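You operate a simulated robot arm through the tools that you are given. There is no shell and no other tool.

The job below is to be done with a simulated robot arm. You get a single attempt, and the scene is never put back.

Task
Shut the trinket chest up and do up its turn button.
Fine: the navy pocket book sticks up out of the upper drawer: stand it on the brass tray; push both drawers home. Set down upright: paperback.

The check looks at the end state, three seconds after you hand in, the way a careful person would. Anything else that was tipped, shoved, dropped, spilled or broken makes it a failure.

Robot
A 6-joint arm with a two-finger gripper, fixed in place. Base frame: the origin is on the floor under the middle of its stand, x ahead of it, y to its left, z up. Lengths are in m, angles in degrees, forces in N, time in s.
With the tool pointing down near the work surface it reaches from about 0.32 to 0.68 m from the base axis. Its first joint turns from -66.0 to 66.0 degrees. Payload 2.45 kg.
Tool frame: the origin (TCP) lies between the finger pads and is the grasp point; the fingertips stand 0.03 m ahead of it; z points along the fingers, y is the line along which they close. The gripper opens to 0.106 m; its body begins 0.079 m behind the TCP.
Orientation is that of the tool frame in the base frame, as a unit quaternion [x, y, z, w]. With the fingers straight down and closing along the base's y, the tool's x points along the base's -x, its y along +y and its z along -z.

Tools
- The arm moves only by the tool nudge_tool. Its argument "plan" is a list of rows, each an object of numbers (a shift or turn left out is 0, a gripper value left out holds the last): "dx", "dy", "dz": the shift along the tool's x, y, z in m; "ax", "ay", "az": the turn, a rotation vector about the tool's x, y, z in degrees; "jaw": the gripper command, from -1 (fully open) to 1 (shut), values between in proportion. In form: [{"dx": .., "dy": .., "dz": .., "ax": .., "ay": .., "az": .., "jaw": ..}, ...]. A call has 1 to 20 rows; each row is the pose to reach, as a shift and turn from the pose commanded when the call began, along the tool's axes at that moment. Each row takes 0.2 s and may step no farther than 0.05 m and 8.6 degrees from the row before; otherwise, or with a gripper value out of range, the whole call is refused. Where a pose cannot be reached the arm comes as near as it can. A force on the tool above 50 N (or 10 N above the force at the start of the call, whichever is more), or a blocked arm, ends the call early, and 0.2 s more pass. Each finger travels about 0.153 m/s and halts on what it meets, pressing with about 43 N; the grip force reading is that of the motor and also rises with nothing between the fingers. The clock runs only during rows and for 0.2 s after the last one: add rows that repeat a pose to give the fingers time. The reply holds the time, the measured pose of the TCP, the force on the tool along the base axes, the opening and the grip force, in the units named above and with some noise, with the torque about the TCP (base axes, N m) and any sound that the robot's microphone picked up.
- Cameras (640 x 400 px; columns grow to the right, rows downward): "scene" is fixed at [0.0284, 0.3965, 1.4193]; the picture's right is [-0.89, -0.46, 0.00], its down [-0.26, 0.49, -0.83] and it looks along [0.39, -0.74, -0.55] (base axes); focal length 352 px, centre (320, 200). "wrist" rides on the gripper at [0.076, -0.002, -0.106] in the tool frame; the picture's right is [0.02, 1.00, 0.00], its down [-0.78, 0.02, -0.62] and it looks along [-0.62, 0.01, 0.78] (tool axes); focal length 247 px, centre (320, 200). There is no depth. A picture from a camera that has moved, and an enlarged one, comes with that camera's place and axes in the base frame and with its lens. The place of the scene camera against the robot may be out by one fixed shift of up to 0.025 m in any direction.
- camera(camera): a new picture of that camera. No time passes.
- zoom(camera, box): a new picture of the part [left, top, right, bottom] of that camera's present view, enlarged. No time passes.
- job_done(): hands the job in; it is judged then, once.

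Nothing tells you positions but the pictures and the camera data. Unless the task says otherwise, let go and move clear before handing in.

The tools are called after "Emit:" as name(argument=value, ...) on one line, values as JSON. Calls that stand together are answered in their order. nudge_tool: Moves the arm, as the interface text tells. Its arguments: {"type":"object","properties":{"plan":{"type":"array","items":{"type":"object","properties":{"dx":{"type":"number"},"dy":{"type":"number"},"dz":{"type":"number"},"ax":{"type":"number"},"ay":{"type":"number"},"az":{"type":"number"},"jaw":{"type":"number"}}}}},"required":["plan"]} The other tools are called the same way: camera (camera) takes a picture; zoom (camera, box) takes an enlarged picture of a part of a camera's view; job_done () hands the job in.

At the start:

```text
time_s: 0.0
position: [0.3051, 0.0411, 1.184]
ee_rot: [0.0, 1.0, 0.001, 0.001]
wrist_force: [-0.7, -0.4, -0.5]
wrist_torque: [-0.03, 0.02, 0.01]
finger_gap: 0.1058
grip_force: 0.1
```

scene: 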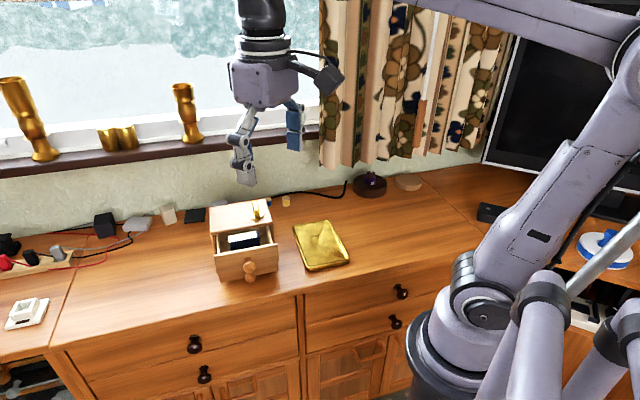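
wrist: 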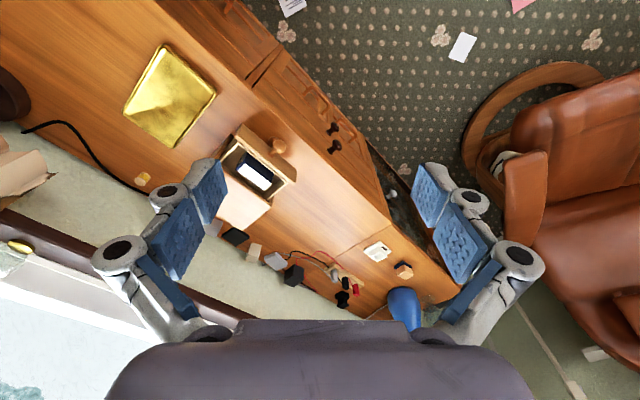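

I see a small wooden chest with an open upper drawer (the navy book inside it), a brass tray to its right in the scene view. I'll look closer before moving.

Emit:
zoom(camera="scene", box=[190, 180, 370, 293])

Emit:
zoom(camera="wrist", box=[110, 30, 330, 168])

Emit:
zoom(camera="wrist", box=[200, 110, 310, 230])

```text
3.54 times, centred on (280, 236) of scene
camera zoom: at [0.0284, 0.3965, 1.4193], right [-0.89, -0.46, 0.0], down [-0.26, 0.49, -0.83], along [0.39, -0.74, -0.55], focal length 1247 px, centre (462, 71)
```

zoom: 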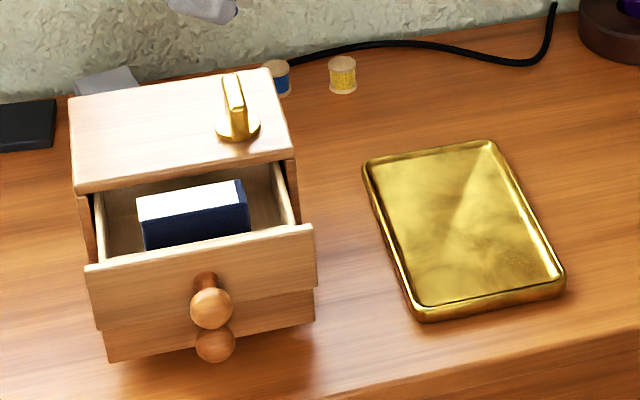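

```text
2.90 times, centred on (220, 99) of wrist
camera zoom: at [0.2272, 0.0391, 1.2912], right [-0.02, 1.0, 0.0], down [0.78, 0.02, 0.62], along [0.62, 0.02, -0.78], focal length 716 px, centre (610, 493)
```

zoom: 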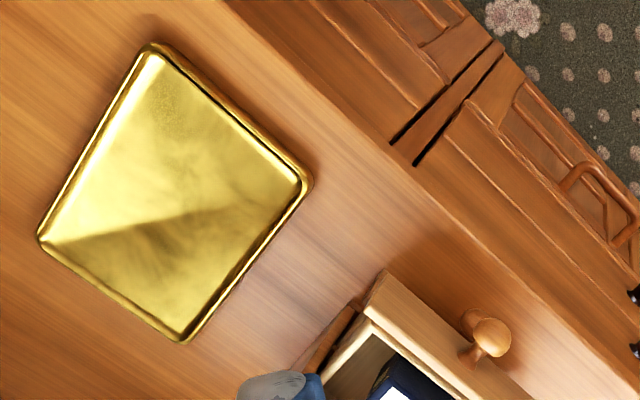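

```text
3.33 times, centred on (255, 170) of wrist
camera zoom: at [0.2272, 0.0391, 1.2912], right [-0.02, 1.0, 0.0], down [0.78, 0.02, 0.62], along [0.62, 0.02, -0.78], focal length 823 px, centre (537, 300)
```

zoom: 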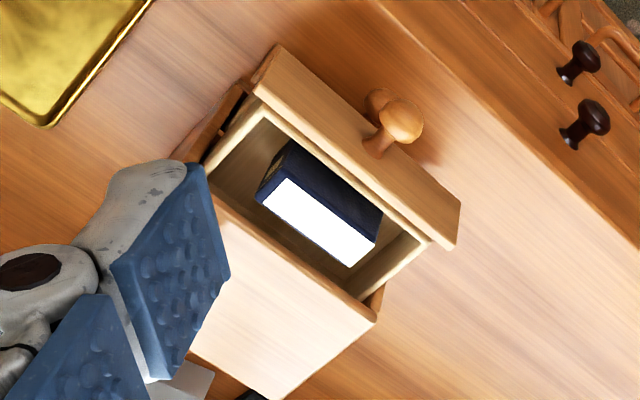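

The chest sits at roughly x 0.48, y -0.08 with its book top near z 0.88. Its front faces away from the window, and the brass tray lies further towards -y. I'll move the wrist camera closer for a better triangulation.

Emit:
nudge_tool(plan=[{"dx": -0.024, "dy": -0.02, "dz": 0.016}, {"dx": -0.048, "dy": -0.04, "dz": 0.032}, {"dx": -0.072, "dy": -0.06, "dz": 0.048}, {"dx": -0.096, "dy": -0.08, "dz": 0.064}, {"dx": -0.12, "dy": -0.1, "dz": 0.08}])

Emit:
camera(camera="wrist")

Emit:
camera(camera="scene")

```text
time_s: 1.2
position: [0.4253, -0.0585, 1.1059]
ee_rot: [-0.001, 1.0, 0.001, 0.001]
wrist_force: [-0.6, 0.3, 0.5]
wrist_torque: [-0.01, -0.02, 0.02]
finger_gap: 0.1058
grip_force: 0.1
```

```text
taken
camera wrist: at [0.3478, -0.0609, 1.2128], right [-0.02, 1.0, 0.0], down [0.78, 0.02, 0.62], along [0.62, 0.02, -0.78], focal length 247 px, centre (320, 200)
```

wrist: 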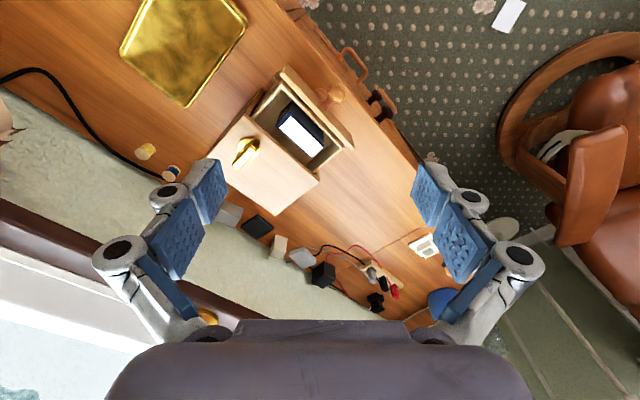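

```text
taken
```

scene: 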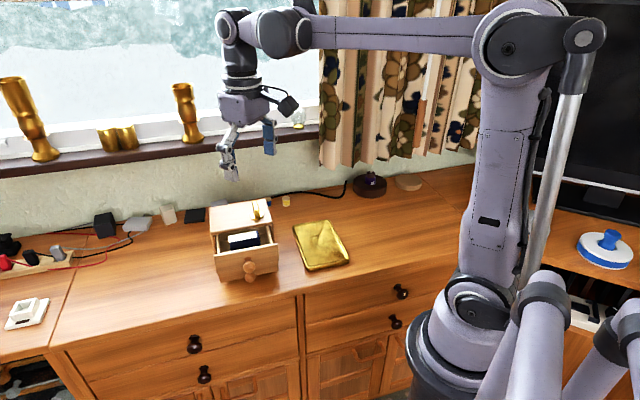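

The chest now shows clear of the fingers: the book is in the open upper drawer and the brass button is on the chest's top. I'll zoom in to measure points.

Emit:
zoom(camera="wrist", box=[200, 60, 376, 170])

Emit:
zoom(camera="wrist", box=[110, 0, 270, 100])

Emit:
zoom(camera="scene", box=[200, 190, 296, 290])

Emit:
zoom(camera="wrist", box=[220, 130, 270, 170])

```text
3.64 times, centred on (288, 115) of wrist
camera zoom: at [0.3478, -0.0609, 1.2128], right [-0.02, 1.0, 0.0], down [0.78, 0.02, 0.62], along [0.62, 0.02, -0.78], focal length 898 px, centre (436, 509)
```

zoom: 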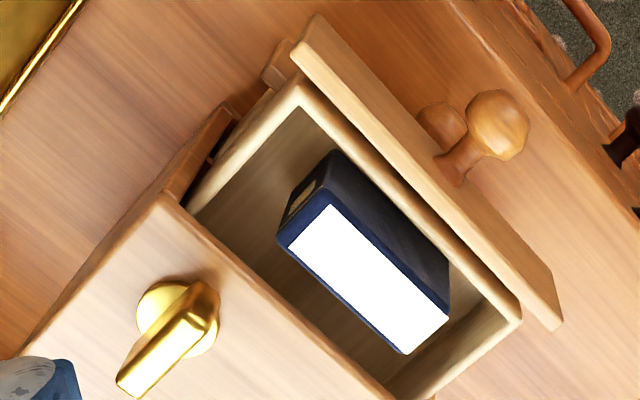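

```text
4.00 times, centred on (190, 50) of wrist
camera zoom: at [0.3478, -0.0609, 1.2128], right [-0.02, 1.0, 0.0], down [0.78, 0.02, 0.62], along [0.62, 0.02, -0.78], focal length 988 px, centre (840, 800)
```

zoom: 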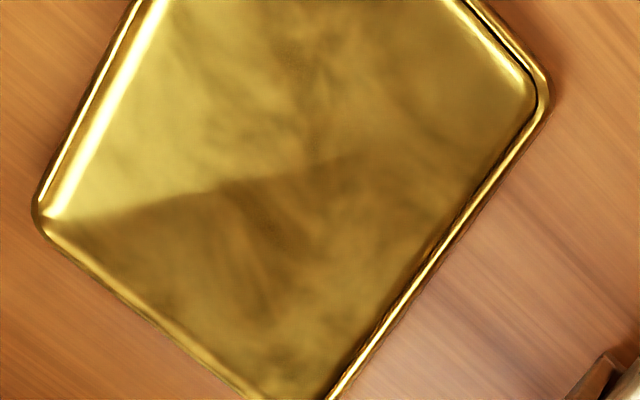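

```text
4.00 times, centred on (248, 240) of scene
camera zoom: at [0.0284, 0.3965, 1.4193], right [-0.89, -0.46, 0.0], down [-0.26, 0.49, -0.83], along [0.39, -0.74, -0.55], focal length 1410 px, centre (608, 40)
```

zoom: 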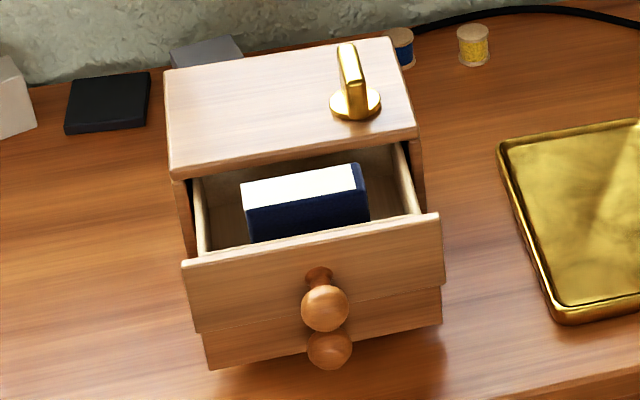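

```text
10.00 times, centred on (245, 150) of wrist
camera zoom: at [0.3478, -0.0609, 1.2128], right [-0.02, 1.0, 0.0], down [0.78, 0.02, 0.62], along [0.62, 0.02, -0.78], focal length 2470 px, centre (1070, 700)
```

zoom: 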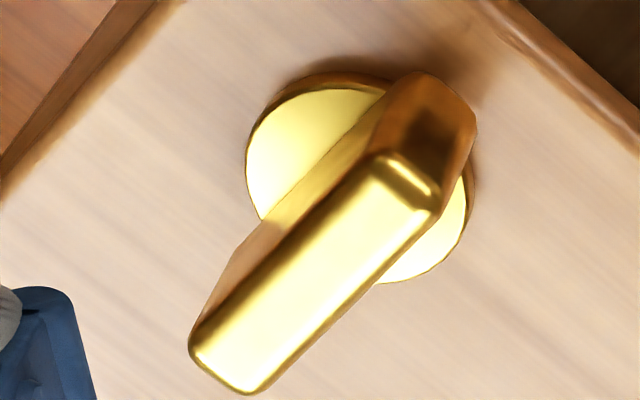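

The book top is about 0.065 by 0.028 m at z 0.88. The chest is yawed about 45 degrees with its front facing (-0.7, +0.7), and the tray centre is near (0.39, -0.265). I'll turn the gripper to line up with the chest and look closer.

Emit:
nudge_tool(plan=[{"dx": -0.006, "dy": 0.001, "dz": 0.012, "az": 7.5}, {"dx": -0.012, "dy": 0.003, "dz": 0.025, "az": 15}, {"dx": -0.018, "dy": 0.004, "dz": 0.038, "az": 22.5}, {"dx": -0.024, "dy": 0.006, "dz": 0.05, "az": 30}, {"dx": -0.03, "dy": 0.007, "dz": 0.063, "az": 37.5}, {"dx": -0.035, "dy": 0.0085, "dz": 0.076, "az": 45}, {"dx": -0.035, "dy": 0.0085, "dz": 0.076, "az": 45}])

Emit:
camera(camera="wrist")

Emit:
zoom(camera="wrist", box=[220, 60, 420, 185])

Emit:
camera(camera="scene")

```text
time_s: 2.8
position: [0.4605, -0.0485, 1.0281]
ee_rot: [0.383, 0.924, 0.002, 0.0]
wrist_force: [-0.9, -0.1, -0.2]
wrist_torque: [0.02, -0.02, 0.0]
finger_gap: 0.1058
grip_force: 0.1
```

```text
taken
camera wrist: at [0.4038, 0.0038, 1.1354], right [0.69, 0.72, 0.0], down [0.56, -0.54, 0.62], along [0.45, -0.43, -0.78], focal length 247 px, centre (320, 200)
```

wrist: 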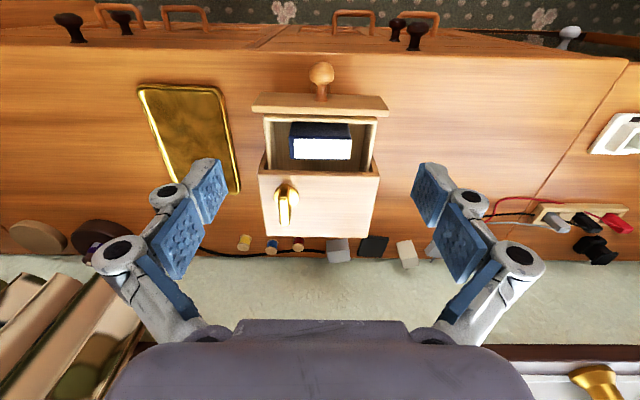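

```text
3.20 times, centred on (320, 122) of wrist
camera zoom: at [0.4038, 0.0038, 1.1354], right [0.69, 0.72, 0.0], down [0.56, -0.54, 0.62], along [0.45, -0.43, -0.78], focal length 790 px, centre (320, 448)
```

zoom: 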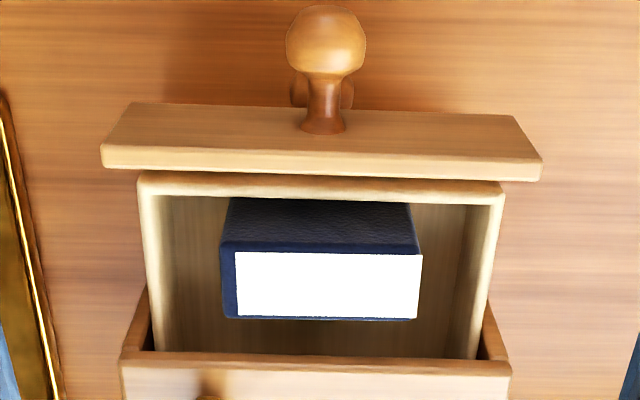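

```text
taken
```

scene: 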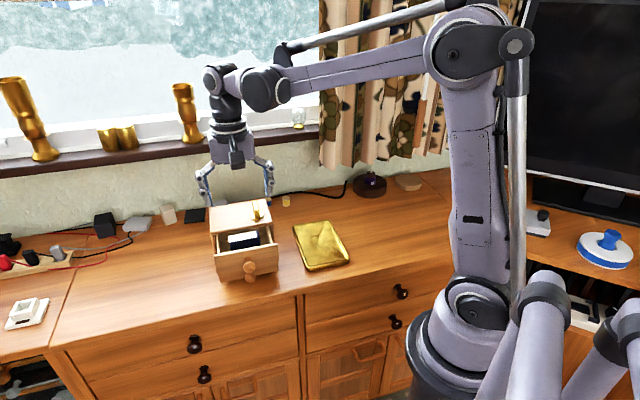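

The view is now aligned with the chest: the book centre is near (0.497, -0.084) with roughly 22 mm of room either side of it in the drawer. I'll check the finger shape and the button closely.

Emit:
zoom(camera="wrist", box=[90, 140, 250, 340])

Emit:
zoom(camera="wrist", box=[250, 150, 390, 240])

Emit:
zoom(camera="scene", box=[180, 130, 300, 220])

Emit:
zoom(camera="wrist", box=[240, 50, 400, 150])

```text
2.00 times, centred on (170, 240) of wrist
camera zoom: at [0.4038, 0.0038, 1.1354], right [0.69, 0.72, 0.0], down [0.56, -0.54, 0.62], along [0.45, -0.43, -0.78], focal length 494 px, centre (620, 120)
```

zoom: 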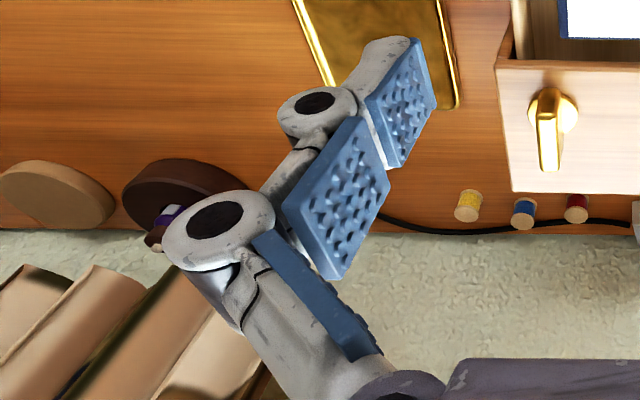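

```text
4.44 times, centred on (320, 195) of wrist
camera zoom: at [0.4038, 0.0038, 1.1354], right [0.69, 0.72, 0.0], down [0.56, -0.54, 0.62], along [0.45, -0.43, -0.78], focal length 1098 px, centre (320, 222)
```

zoom: 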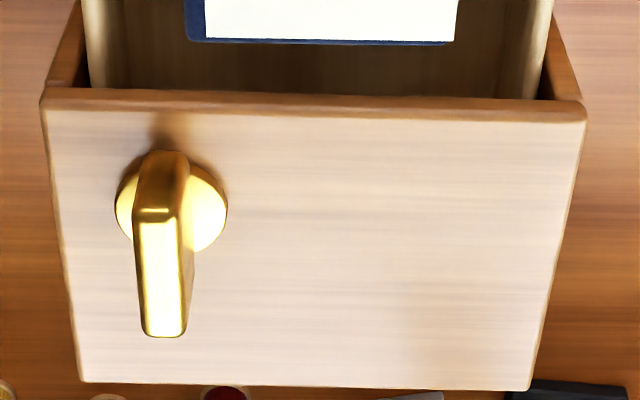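

```text
4.44 times, centred on (240, 175) of scene
camera zoom: at [0.0284, 0.3965, 1.4193], right [-0.89, -0.46, 0.0], down [-0.26, 0.49, -0.83], along [0.39, -0.74, -0.55], focal length 1566 px, centre (676, 311)
```

zoom: 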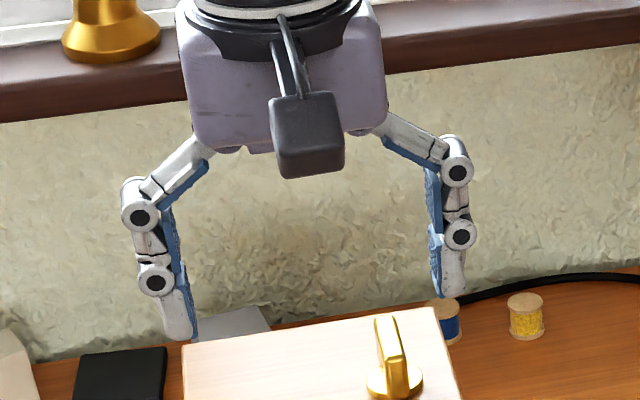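

```text
4.00 times, centred on (320, 100) of wrist
camera zoom: at [0.4038, 0.0038, 1.1354], right [0.69, 0.72, 0.0], down [0.56, -0.54, 0.62], along [0.45, -0.43, -0.78], focal length 988 px, centre (320, 600)
```

zoom: 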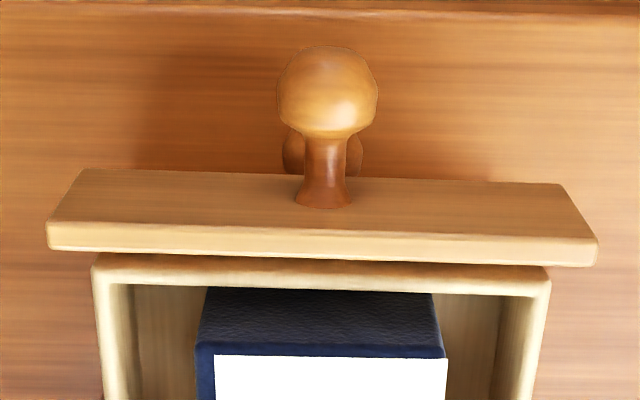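

The chest top is about z 0.886, the upper drawer is open about 66 mm and the lower about 35 mm, and the button's lever is front-to-back on the chest top. Next I'll part the fingers just wider than the book and come down over it, stopping above to check alignment.

Emit:
nudge_tool(plan=[{"dx": -0.0165, "dy": 0.0, "dz": 0.02, "jaw": -0.47}, {"dx": -0.033, "dy": 0.0005, "dz": 0.04, "jaw": -0.47}, {"dx": -0.0495, "dy": 0.0007, "dz": 0.06, "jaw": -0.47}, {"dx": -0.0495, "dy": 0.0007, "dz": 0.078, "jaw": -0.47}, {"dx": -0.0495, "dy": 0.0007, "dz": 0.078, "jaw": -0.47}])

Emit:
camera(camera="wrist")

Emit:
zoom(camera="wrist", box=[200, 80, 440, 230])

Emit:
zoom(camera="scene", box=[180, 170, 308, 290])

```text
time_s: 4.0
position: [0.496, -0.084, 0.9502]
ee_rot: [0.382, 0.924, 0.001, 0.0]
wrist_force: [-0.1, 0.9, 0.1]
wrist_torque: [0.03, 0.0, 0.0]
finger_gap: 0.0779
grip_force: 0.1
```

```text
taken
camera wrist: at [0.4396, -0.0304, 1.0573], right [0.69, 0.72, 0.0], down [0.57, -0.54, 0.62], along [0.45, -0.43, -0.78], focal length 247 px, centre (320, 200)
```

wrist: 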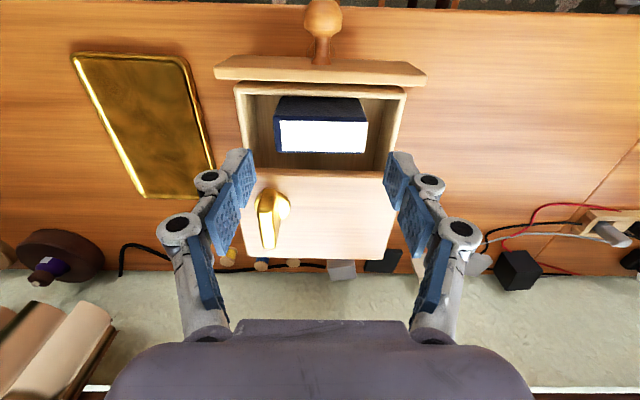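

```text
2.67 times, centred on (320, 155) of wrist
camera zoom: at [0.4396, -0.0304, 1.0573], right [0.69, 0.72, 0.0], down [0.57, -0.54, 0.62], along [0.45, -0.43, -0.78], focal length 659 px, centre (320, 320)
```

zoom: 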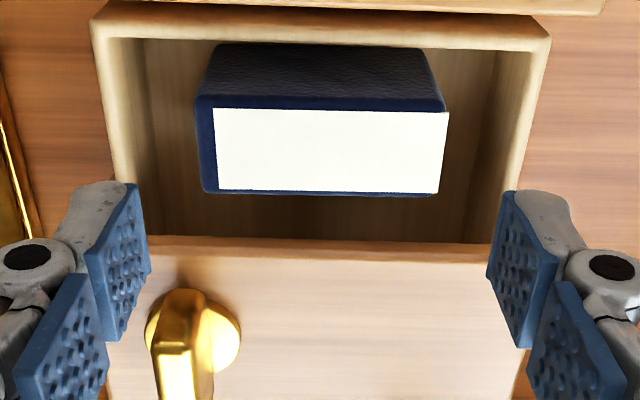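

```text
3.33 times, centred on (244, 230) of scene
camera zoom: at [0.0284, 0.3965, 1.4193], right [-0.89, -0.46, 0.0], down [-0.26, 0.49, -0.83], along [0.39, -0.74, -0.55], focal length 1175 px, centre (573, 100)
```

zoom: 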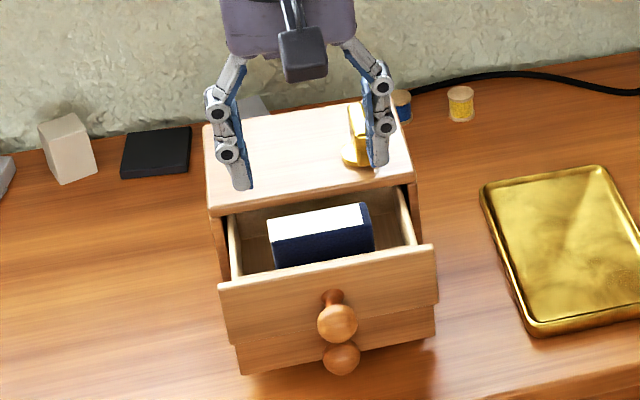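

The book lies centred between the parted fingers. Each tip should pass between the book and the drawer wall with about 4 mm to spare, so I'll go straight down to grip height and check before closing.

Emit:
nudge_tool(plan=[{"dy": 0.0004, "dz": 0.02}, {"dy": 0.0004, "dz": 0.04}, {"dy": 0.0004, "dz": 0.053}, {"dy": 0.0004, "dz": 0.064}, {"dy": 0.0004, "dz": 0.064}])

Emit:
camera(camera="wrist")

Emit:
zoom(camera="scene", box=[180, 170, 308, 290])

```text
time_s: 5.2
position: [0.4965, -0.0827, 0.8847]
ee_rot: [0.382, 0.924, 0.001, 0.0]
wrist_force: [0.2, -0.4, 0.1]
wrist_torque: [-0.01, -0.03, 0.01]
finger_gap: 0.078
grip_force: 0.1
```

```text
taken
camera wrist: at [0.4405, -0.0304, 0.9913], right [0.69, 0.72, 0.0], down [0.57, -0.54, 0.62], along [0.45, -0.43, -0.78], focal length 247 px, centre (320, 200)
```

wrist: 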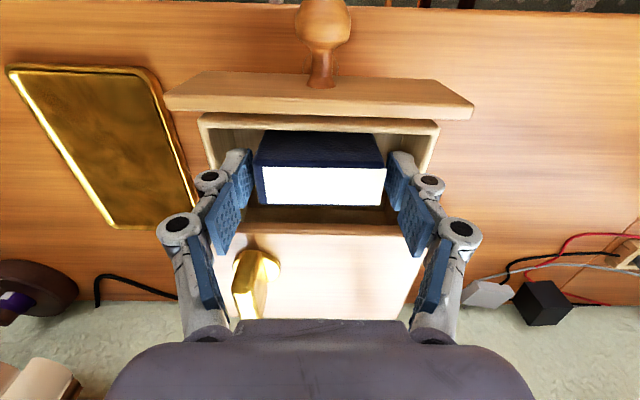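

```text
3.33 times, centred on (244, 230) of scene
camera zoom: at [0.0284, 0.3965, 1.4193], right [-0.89, -0.46, 0.0], down [-0.26, 0.49, -0.83], along [0.39, -0.74, -0.55], focal length 1175 px, centre (573, 100)
```

zoom: 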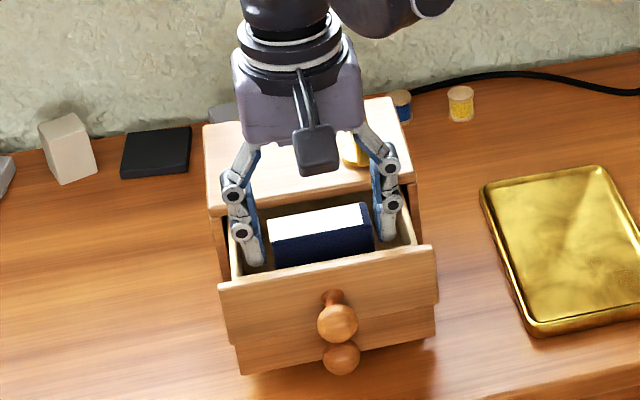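

The fingertips stand in the gaps on both sides of the book with no contact force. Now I close on it.

Emit:
nudge_tool(plan=[{"jaw": 0.2}, {"jaw": 0.2}, {"jaw": 0.2}, {"jaw": 0.2}])

Emit:
camera(camera="wrist")

```text
time_s: 6.2
position: [0.497, -0.0835, 0.8848]
ee_rot: [0.382, 0.924, 0.0, 0.0]
wrist_force: [-1.7, -1.5, 4.1]
wrist_torque: [-0.1, 0.09, 0.01]
finger_gap: 0.0692
grip_force: 43.2
```

```text
taken
camera wrist: at [0.4404, -0.0304, 0.9916], right [0.69, 0.72, 0.0], down [0.57, -0.54, 0.62], along [0.45, -0.43, -0.78], focal length 247 px, centre (320, 200)
```

wrist: 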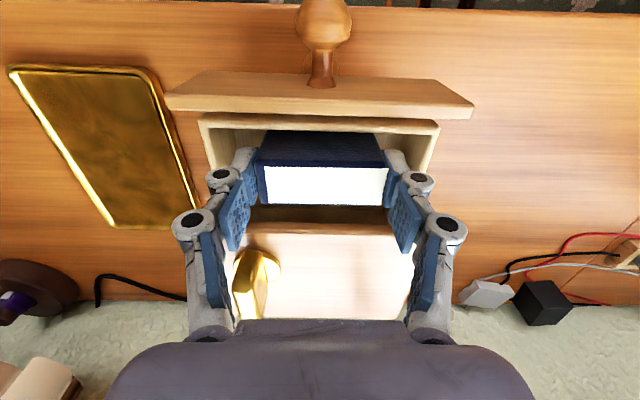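

The fingers hold the book: gap 69 mm, grip 43 N. I'll lift straight up.

Emit:
nudge_tool(plan=[{"dz": -0.01}, {"dz": -0.025}, {"dz": -0.045}, {"dz": -0.065}, {"dz": -0.085}, {"dz": -0.105}, {"dz": -0.125}, {"dz": -0.125}])

Emit:
camera(camera="wrist")

Emit:
zoom(camera="scene", box=[180, 130, 360, 290])

```text
time_s: 8.0
position: [0.495, -0.084, 1.0118]
ee_rot: [0.381, 0.924, 0.001, 0.001]
wrist_force: [-0.4, 0.1, -1.0]
wrist_torque: [0.04, 0.02, 0.0]
finger_gap: 0.0688
grip_force: 43.0
```

```text
taken
camera wrist: at [0.4397, -0.031, 1.1179], right [0.69, 0.72, 0.0], down [0.57, -0.54, 0.62], along [0.45, -0.43, -0.78], focal length 247 px, centre (320, 200)
```

wrist: 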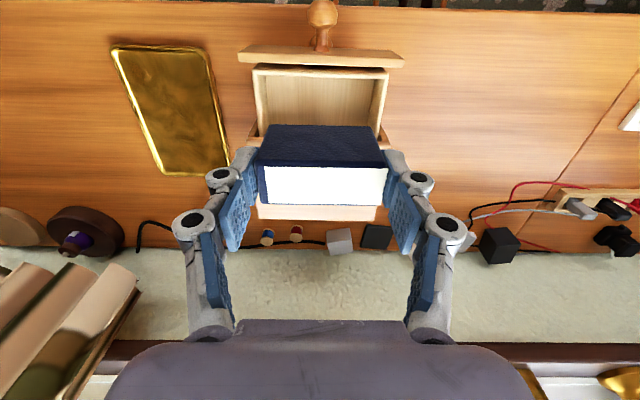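

```text
2.50 times, centred on (270, 210) of scene
camera zoom: at [0.0284, 0.3965, 1.4193], right [-0.89, -0.46, 0.0], down [-0.26, 0.49, -0.83], along [0.39, -0.74, -0.55], focal length 881 px, centre (445, 175)
```

zoom: 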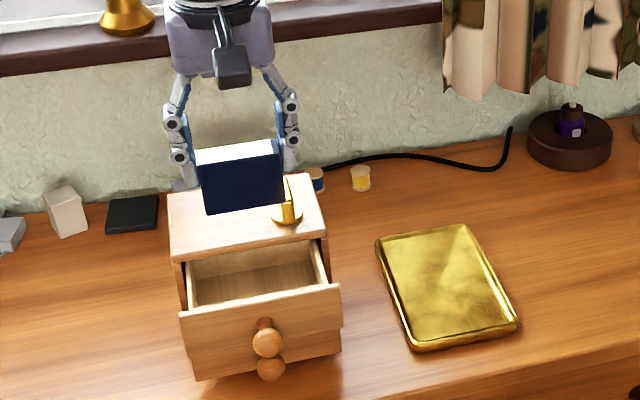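

The book is out and hanging level, and the drawer is empty. I'll measure the book's height before lowering it.

Emit:
zoom(camera="wrist", box=[220, 100, 420, 225])

Emit:
zoom(camera="scene", box=[236, 160, 316, 230])

Emit:
zoom(camera="wrist", box=[90, 30, 250, 190])

```text
3.20 times, centred on (320, 162) of wrist
camera zoom: at [0.4397, -0.031, 1.1179], right [0.69, 0.72, 0.0], down [0.57, -0.54, 0.62], along [0.45, -0.43, -0.78], focal length 790 px, centre (320, 320)
```

zoom: 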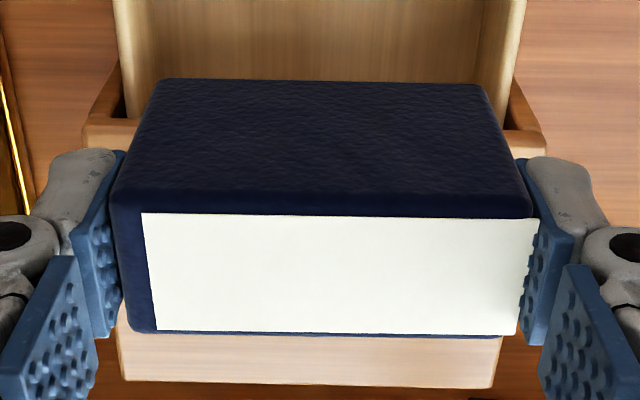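

```text
5.71 times, centred on (276, 195) of scene
camera zoom: at [0.0284, 0.3965, 1.4193], right [-0.89, -0.46, 0.0], down [-0.26, 0.49, -0.83], along [0.39, -0.74, -0.55], focal length 2014 px, centre (571, 229)
```

zoom: 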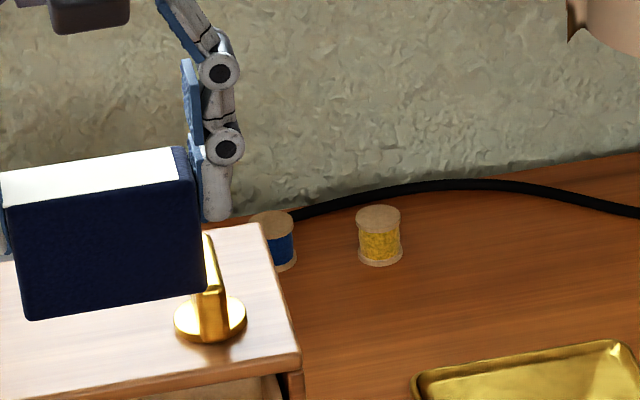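

```text
2.50 times, centred on (170, 110) of wrist
camera zoom: at [0.4397, -0.031, 1.1179], right [0.69, 0.72, 0.0], down [0.57, -0.54, 0.62], along [0.45, -0.43, -0.78], focal length 617 px, centre (695, 425)
```

zoom: 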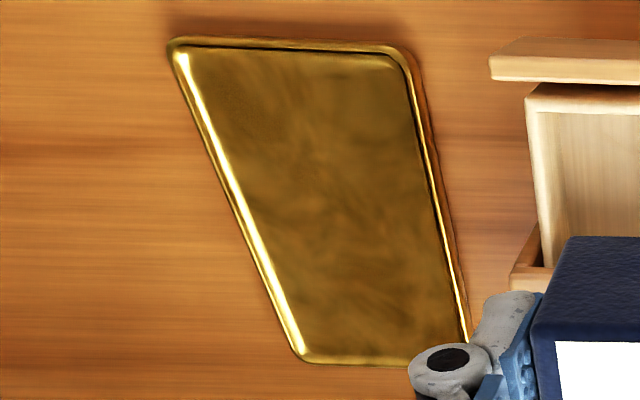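

The book is about 50 mm tall with its bottom roughly 53 mm below the TCP, and the tray centre comes out near (0.396, -0.272) with its rim at z ≈ 0.764. I'll carry the book over the tray at this height.

Emit:
nudge_tool(plan=[{"dx": -0.009, "dy": -0.029}, {"dx": -0.018, "dy": -0.058}, {"dx": -0.027, "dy": -0.087}, {"dx": -0.036, "dy": -0.116}, {"dx": -0.045, "dy": -0.145}, {"dx": -0.054, "dy": -0.174}, {"dx": -0.0631, "dy": -0.2031}, {"dx": -0.0631, "dy": -0.2031, "dz": 0.03}, {"dx": -0.0631, "dy": -0.2031, "dz": 0.07}, {"dx": -0.0631, "dy": -0.2031, "dz": 0.11}, {"dx": -0.0631, "dy": -0.2031, "dz": 0.11}])

Emit:
camera(camera="wrist")

Emit:
camera(camera="scene")

Emit:
zoom(camera="scene", box=[260, 170, 400, 290])

```text
time_s: 10.4
position: [0.3969, -0.2752, 0.9004]
ee_rot: [0.382, 0.924, 0.0, 0.0]
wrist_force: [-0.7, 1.1, -0.4]
wrist_torque: [-0.01, -0.02, 0.01]
finger_gap: 0.0691
grip_force: 42.9
```

```text
taken
camera wrist: at [0.341, -0.2222, 1.007], right [0.69, 0.72, 0.0], down [0.57, -0.54, 0.62], along [0.45, -0.43, -0.78], focal length 247 px, centre (320, 200)
```

wrist: 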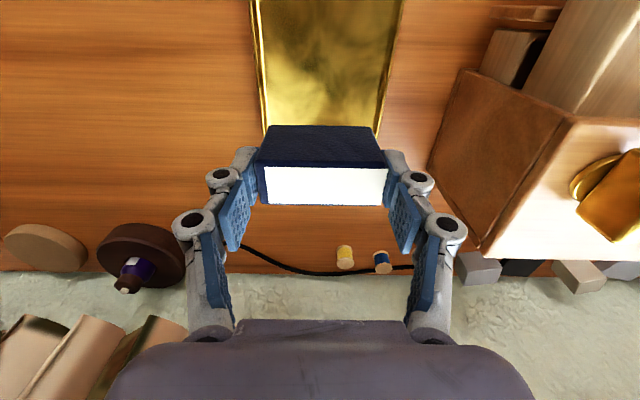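

```text
taken
```

scene: 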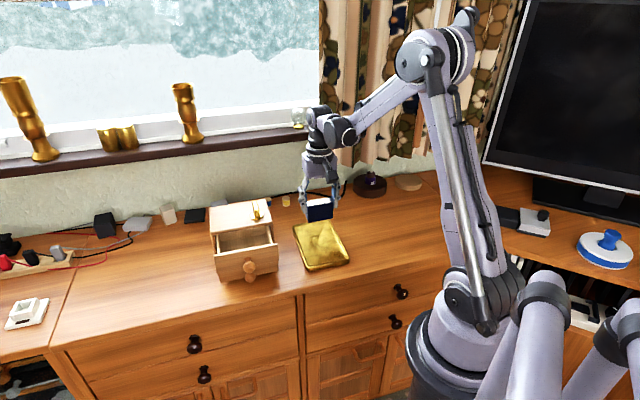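

```text
3.33 times, centred on (330, 230) of scene
camera zoom: at [0.0284, 0.3965, 1.4193], right [-0.89, -0.46, 0.0], down [-0.26, 0.49, -0.83], along [0.39, -0.74, -0.55], focal length 1175 px, centre (287, 100)
```

zoom: 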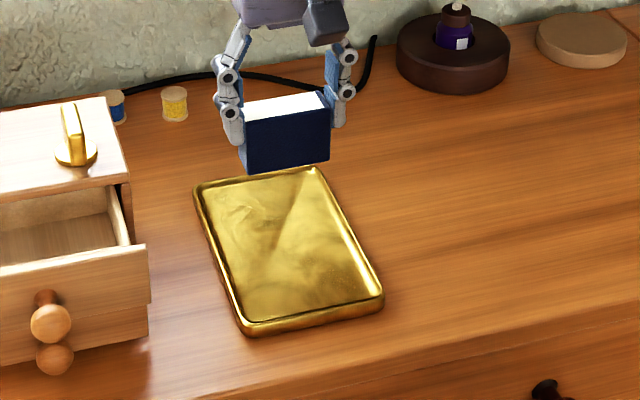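

The book hangs centred over the tray, about 90 mm up. I'll lower it most of the way and look again.

Emit:
nudge_tool(plan=[{"dz": 0.025}, {"dz": 0.05}, {"dz": 0.065}, {"dz": 0.075}, {"dz": 0.075}])

Emit:
zoom(camera="scene", box=[270, 190, 370, 280])

Emit:
camera(camera="wrist")

```text
time_s: 11.6
position: [0.3968, -0.272, 0.825]
ee_rot: [0.383, 0.924, 0.001, 0.0]
wrist_force: [-0.7, -0.1, -1.4]
wrist_torque: [0.04, -0.01, 0.01]
finger_gap: 0.0692
grip_force: 43.0
```

```text
4.44 times, centred on (320, 235) of scene
camera zoom: at [0.0284, 0.3965, 1.4193], right [-0.89, -0.46, 0.0], down [-0.26, 0.49, -0.83], along [0.39, -0.74, -0.55], focal length 1566 px, centre (320, 44)
```

zoom: 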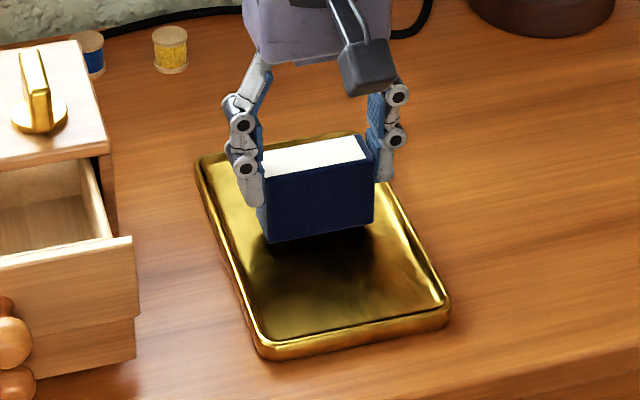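

```text
taken
camera wrist: at [0.3411, -0.22, 0.9322], right [0.69, 0.72, 0.0], down [0.57, -0.54, 0.62], along [0.45, -0.43, -0.78], focal length 247 px, centre (320, 200)
```

wrist: 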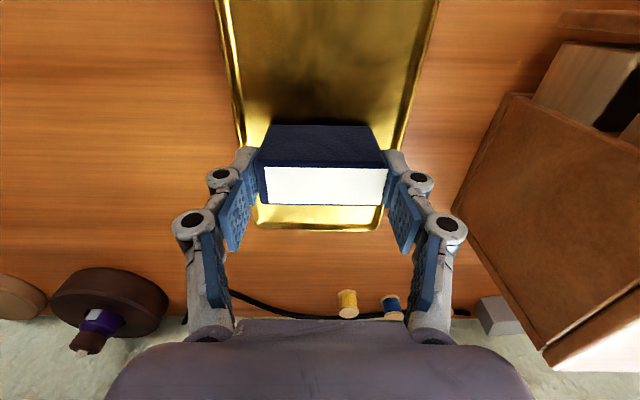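

The book is still about 15 mm above the tray floor and well within its rim. I'll lower in small steps and watch the vertical force.

Emit:
nudge_tool(plan=[{"dz": 0.004}, {"dz": 0.008}, {"dz": 0.008}])

Emit:
zoom(camera="scene", box=[290, 205, 350, 255])

```text
time_s: 12.4
position: [0.3973, -0.2727, 0.8191]
ee_rot: [0.383, 0.924, 0.0, 0.0]
wrist_force: [0.0, -0.7, 12.6]
wrist_torque: [-0.13, 0.09, 0.01]
finger_gap: 0.069
grip_force: 43.4
```

```text
8.00 times, centred on (320, 230) of scene
camera zoom: at [0.0282, 0.3965, 1.4193], right [-0.89, -0.46, 0.0], down [-0.26, 0.49, -0.83], along [0.39, -0.74, -0.55], focal length 2819 px, centre (320, -40)
```

zoom: 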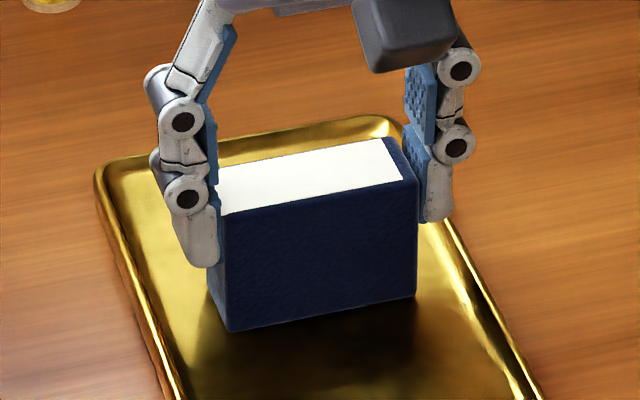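

The book has touched down (12.6 N upward on the tool). I'll ease off 2 mm, let go gently and check that it stands.

Emit:
nudge_tool(plan=[{"dz": -0.001}, {"dz": -0.002}, {"dz": -0.002}])

```text
time_s: 13.2
position: [0.3968, -0.2731, 0.8198]
ee_rot: [0.382, 0.924, 0.001, 0.0]
wrist_force: [0.1, 0.1, -0.2]
wrist_torque: [-0.01, 0.01, 0.01]
finger_gap: 0.0693
grip_force: 43.3
```

The load is now near zero, so the book rests just on the tray. I'll open the fingers a little and retreat straight up.

Emit:
nudge_tool(plan=[{"jaw": -0.4}, {"jaw": -0.6}, {"jaw": -0.7}, {"jaw": -0.7}, {"dz": -0.01, "jaw": -0.7}, {"dz": -0.03, "jaw": -0.7}, {"dz": -0.06, "jaw": -0.7}, {"dz": -0.1, "jaw": -0.7}, {"dz": -0.14, "jaw": -0.7}, {"dz": -0.17, "jaw": -0.7}])

Emit:
camera(camera="wrist")

Emit:
zoom(camera="scene", box=[270, 190, 370, 280])

```text
time_s: 15.4
position: [0.3948, -0.2737, 0.9909]
ee_rot: [0.382, 0.924, 0.0, 0.001]
wrist_force: [-0.2, 0.2, 0.1]
wrist_torque: [0.0, 0.0, -0.02]
finger_gap: 0.0901
grip_force: 0.1
```

```text
taken
camera wrist: at [0.3394, -0.2212, 1.0977], right [0.69, 0.72, 0.0], down [0.57, -0.54, 0.62], along [0.45, -0.43, -0.78], focal length 247 px, centre (320, 200)
```

wrist: 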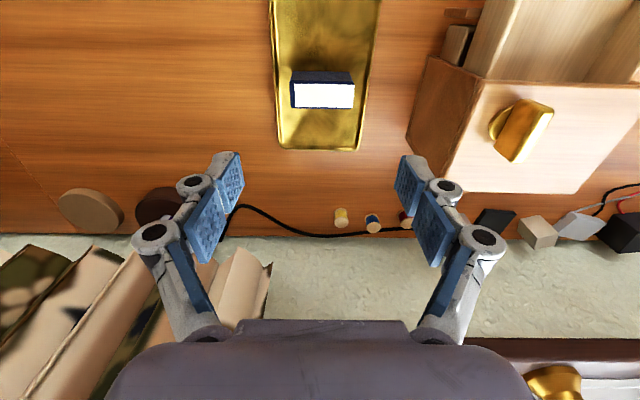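

```text
4.44 times, centred on (320, 235) of scene
camera zoom: at [0.0284, 0.3965, 1.4193], right [-0.89, -0.46, 0.0], down [-0.26, 0.49, -0.83], along [0.39, -0.74, -0.55], focal length 1566 px, centre (320, 44)
```

zoom: 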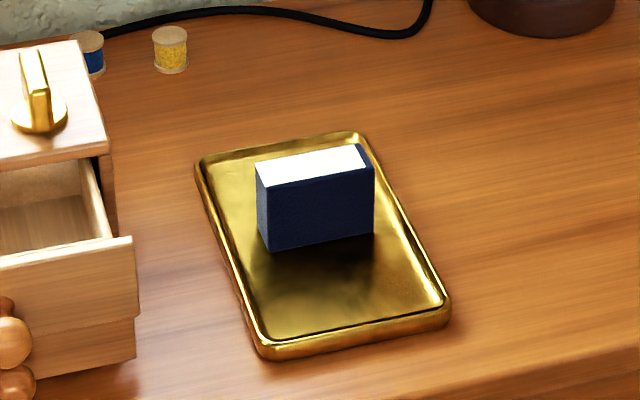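

The book stands upright in the middle of the tray. Next I close the fingers and swing round in front of the drawers for a look at both knobs.

Emit:
nudge_tool(plan=[{"dx": 0.0278, "dy": 0.026, "jaw": -0.7}, {"dx": 0.0556, "dy": 0.052, "jaw": 0.0}, {"dx": 0.0833, "dy": 0.078, "jaw": 1}, {"dx": 0.1111, "dy": 0.104, "jaw": 1}, {"dx": 0.1389, "dy": 0.13, "jaw": 1}, {"dx": 0.1667, "dy": 0.156, "jaw": 1}, {"dx": 0.1944, "dy": 0.182, "jaw": 1}, {"dx": 0.2222, "dy": 0.208, "jaw": 1}, {"dx": 0.2222, "dy": 0.208, "dz": 0.03, "jaw": 1}, {"dx": 0.2222, "dy": 0.208, "dz": 0.05, "jaw": 1}, {"dx": 0.2222, "dy": 0.208, "dz": 0.05, "jaw": 1}])

Emit:
camera(camera="wrist")

Emit:
camera(camera="scene")

```text
time_s: 17.8
position: [0.3848, 0.0313, 0.9406]
ee_rot: [0.383, 0.924, 0.0, 0.0]
wrist_force: [0.8, -0.6, 0.4]
wrist_torque: [0.0, 0.01, -0.01]
finger_gap: 0.0002
grip_force: 28.7
```

```text
taken
camera wrist: at [0.3292, 0.084, 1.0478], right [0.69, 0.72, 0.0], down [0.57, -0.54, 0.62], along [0.45, -0.43, -0.78], focal length 247 px, centre (320, 200)
```

wrist: 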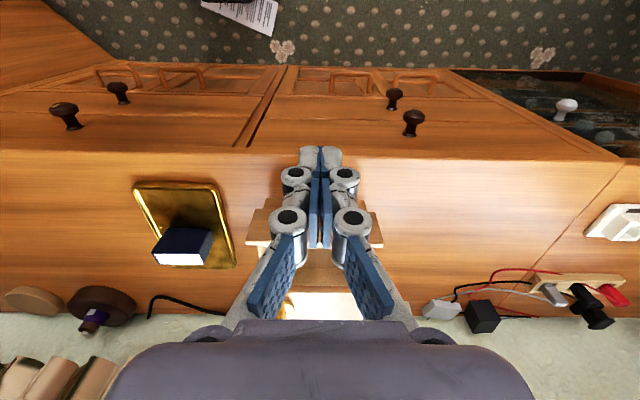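

```text
taken
```

scene: 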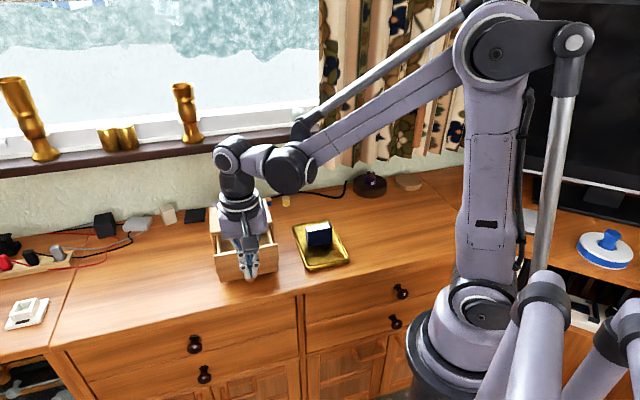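

The closed fingers now stand in front of the chest, in line with the knobs. I'll drop the tips to upper-knob height (z ≈ 0.84), approach to just short of the knob, and check.

Emit:
nudge_tool(plan=[{"dy": -0.0025, "dz": 0.03, "jaw": 1}, {"dy": -0.0025, "dz": 0.055, "jaw": 1}, {"dy": -0.0025, "dz": 0.0686, "jaw": 1}, {"dx": -0.02, "dy": -0.0025, "dz": 0.0686, "jaw": 1}, {"dx": -0.04, "dy": -0.0025, "dz": 0.0686, "jaw": 1}, {"dx": -0.053, "dy": -0.0025, "dz": 0.0686, "jaw": 1}, {"dx": -0.053, "dy": -0.0025, "dz": 0.0686, "jaw": 1}])

Emit:
camera(camera="wrist")

Emit:
zoom(camera="scene", box=[190, 190, 310, 300])

```text
time_s: 19.4
position: [0.4216, -0.0081, 0.8731]
ee_rot: [0.383, 0.924, 0.001, 0.001]
wrist_force: [0.1, 0.0, -1.1]
wrist_torque: [-0.01, -0.01, 0.01]
finger_gap: 0.0002
grip_force: 28.4
```

```text
taken
camera wrist: at [0.3659, 0.0444, 0.9795], right [0.69, 0.72, 0.0], down [0.57, -0.54, 0.62], along [0.45, -0.43, -0.78], focal length 247 px, centre (320, 200)
```

wrist: 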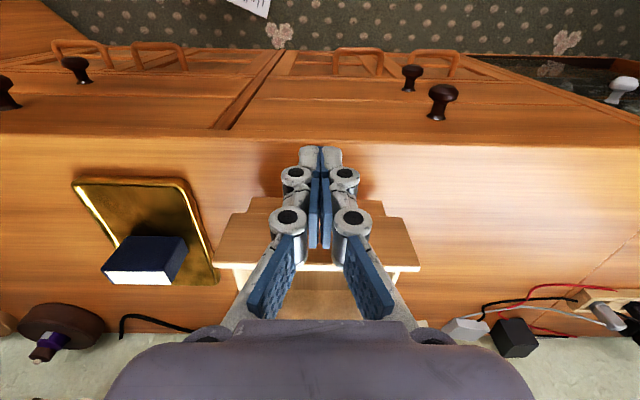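

```text
3.64 times, centred on (250, 245) of scene
camera zoom: at [0.0284, 0.3965, 1.4193], right [-0.89, -0.46, 0.0], down [-0.26, 0.49, -0.83], along [0.39, -0.74, -0.55], focal length 1282 px, centre (574, 36)
```

zoom: 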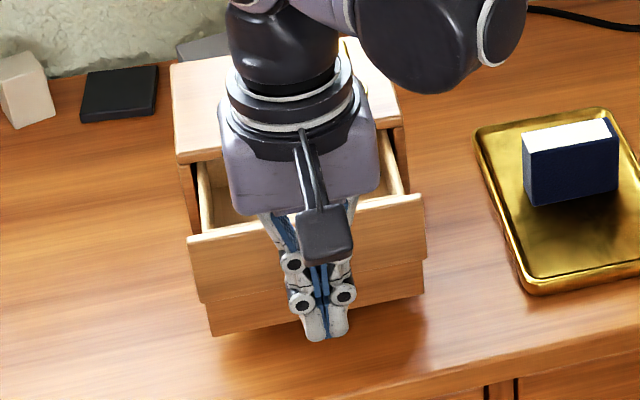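

The fingers stand about 10 mm in front of the upper knob. I'll push the upper drawer in steadily, stopping short of home.

Emit:
nudge_tool(plan=[{"dx": -0.008, "jaw": 1}, {"dx": -0.016, "jaw": 1}, {"dx": -0.024, "jaw": 1}, {"dx": -0.032, "jaw": 1}, {"dx": -0.04, "jaw": 1}])

Emit:
zoom(camera="scene", box=[190, 190, 310, 300])

```text
time_s: 20.6
position: [0.4493, -0.0341, 0.8719]
ee_rot: [0.382, 0.924, 0.0, 0.0]
wrist_force: [0.1, 0.5, 0.0]
wrist_torque: [-0.02, 0.0, 0.02]
finger_gap: 0.0001
grip_force: 29.1
```

```text
3.64 times, centred on (250, 245) of scene
camera zoom: at [0.0284, 0.3965, 1.4193], right [-0.89, -0.46, 0.0], down [-0.26, 0.49, -0.83], along [0.39, -0.74, -0.55], focal length 1282 px, centre (574, 36)
```

zoom: 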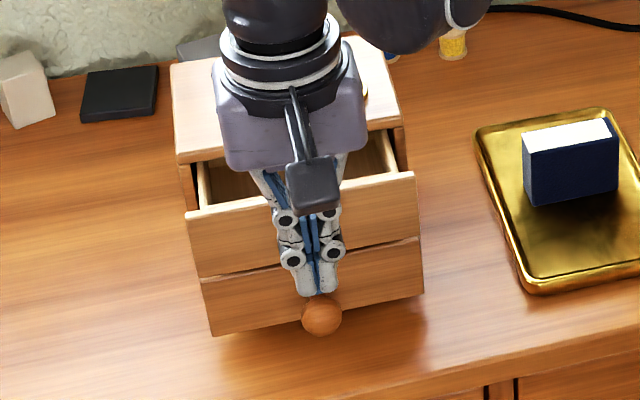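

The upper drawer slides freely, with hardly any force. I'll continue, then slow down near home.

Emit:
nudge_tool(plan=[{"dx": -0.008, "jaw": 1}, {"dx": -0.015, "jaw": 1}, {"dx": -0.021, "jaw": 1}, {"dx": -0.026, "jaw": 1}, {"dx": -0.03, "jaw": 1}])

Emit:
zoom(camera="scene", box=[190, 190, 310, 300])

Emit:
camera(camera="wrist")

```text
time_s: 21.8
position: [0.4712, -0.0577, 0.8728]
ee_rot: [0.382, 0.924, 0.002, 0.0]
wrist_force: [0.4, 0.3, -0.5]
wrist_torque: [0.03, 0.02, 0.01]
finger_gap: 0.0001
grip_force: 29.0
```

```text
3.64 times, centred on (250, 245) of scene
camera zoom: at [0.0284, 0.3965, 1.4193], right [-0.89, -0.46, 0.0], down [-0.26, 0.49, -0.83], along [0.39, -0.74, -0.55], focal length 1282 px, centre (574, 36)
```

zoom: 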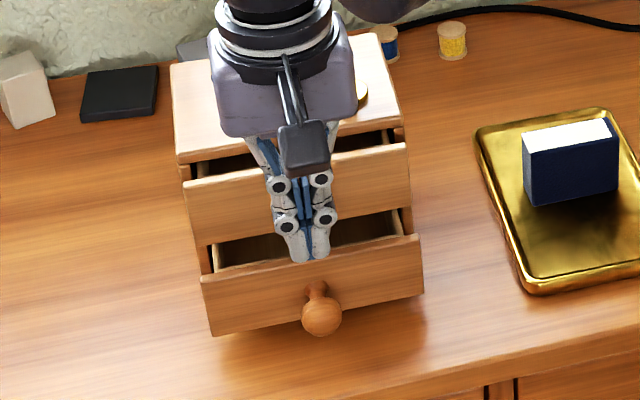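

```text
taken
camera wrist: at [0.4156, -0.0045, 0.9793], right [0.69, 0.72, 0.0], down [0.57, -0.54, 0.62], along [0.45, -0.43, -0.78], focal length 247 px, centre (320, 200)
```

wrist: 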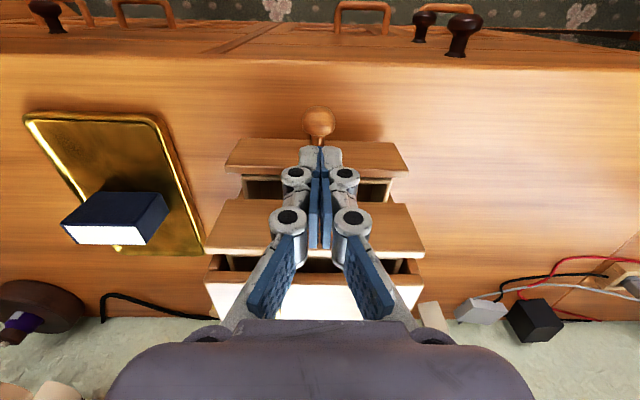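

About 10–15 mm of gap remains above the upper panel. I'll go on in short steps, watching the force for the stop.

Emit:
nudge_tool(plan=[{"dx": -0.003, "jaw": 1}, {"dx": -0.006, "jaw": 1}, {"dx": -0.006, "jaw": 1}])

Emit:
zoom(camera="scene", box=[200, 200, 290, 275])

```text
time_s: 22.6
position: [0.4759, -0.0605, 0.8731]
ee_rot: [0.383, 0.924, 0.001, 0.001]
wrist_force: [-0.3, 0.7, 0.4]
wrist_torque: [-0.01, 0.0, 0.0]
finger_gap: 0.0
grip_force: 28.4
```

```text
5.33 times, centred on (245, 238) of scene
camera zoom: at [0.0284, 0.3965, 1.4193], right [-0.89, -0.46, 0.0], down [-0.26, 0.49, -0.83], along [0.39, -0.74, -0.55], focal length 1880 px, centre (720, 0)
```

zoom: 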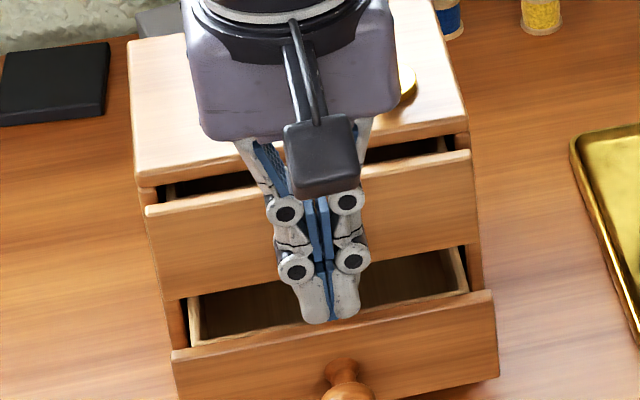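

It is still sliding freely with a small gap left. I'll continue in 2 mm steps.

Emit:
nudge_tool(plan=[{"dx": -0.002, "jaw": 1}, {"dx": -0.004, "jaw": 1}, {"dx": -0.004, "jaw": 1}])

Emit:
zoom(camera="scene", box=[200, 200, 290, 275])

Emit:
camera(camera="wrist")

```text
time_s: 23.4
position: [0.4783, -0.063, 0.8719]
ee_rot: [0.383, 0.924, 0.001, 0.001]
wrist_force: [-0.4, 0.3, -1.0]
wrist_torque: [0.0, -0.02, -0.02]
finger_gap: 0.0003
grip_force: 28.7
```

```text
5.33 times, centred on (245, 238) of scene
camera zoom: at [0.0284, 0.3965, 1.4193], right [-0.89, -0.46, 0.0], down [-0.26, 0.49, -0.83], along [0.39, -0.74, -0.55], focal length 1880 px, centre (720, 0)
```

zoom: 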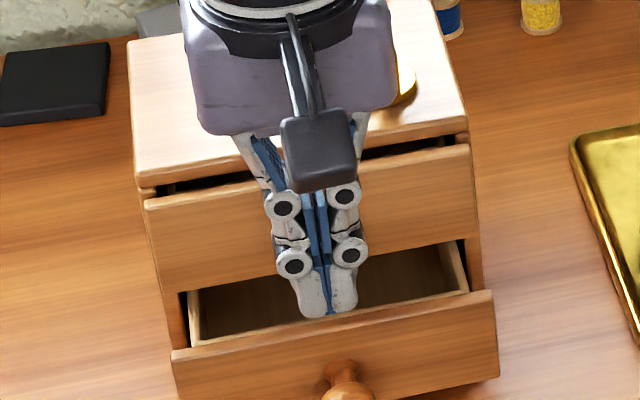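

```text
taken
camera wrist: at [0.4227, -0.011, 0.9788], right [0.69, 0.72, 0.0], down [0.57, -0.54, 0.62], along [0.45, -0.43, -0.78], focal length 247 px, centre (320, 200)
```

wrist: 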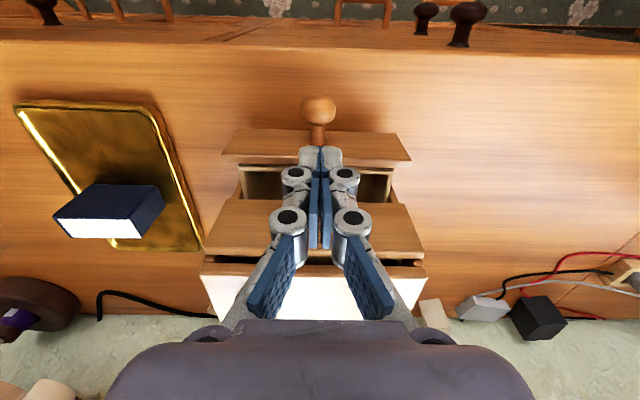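

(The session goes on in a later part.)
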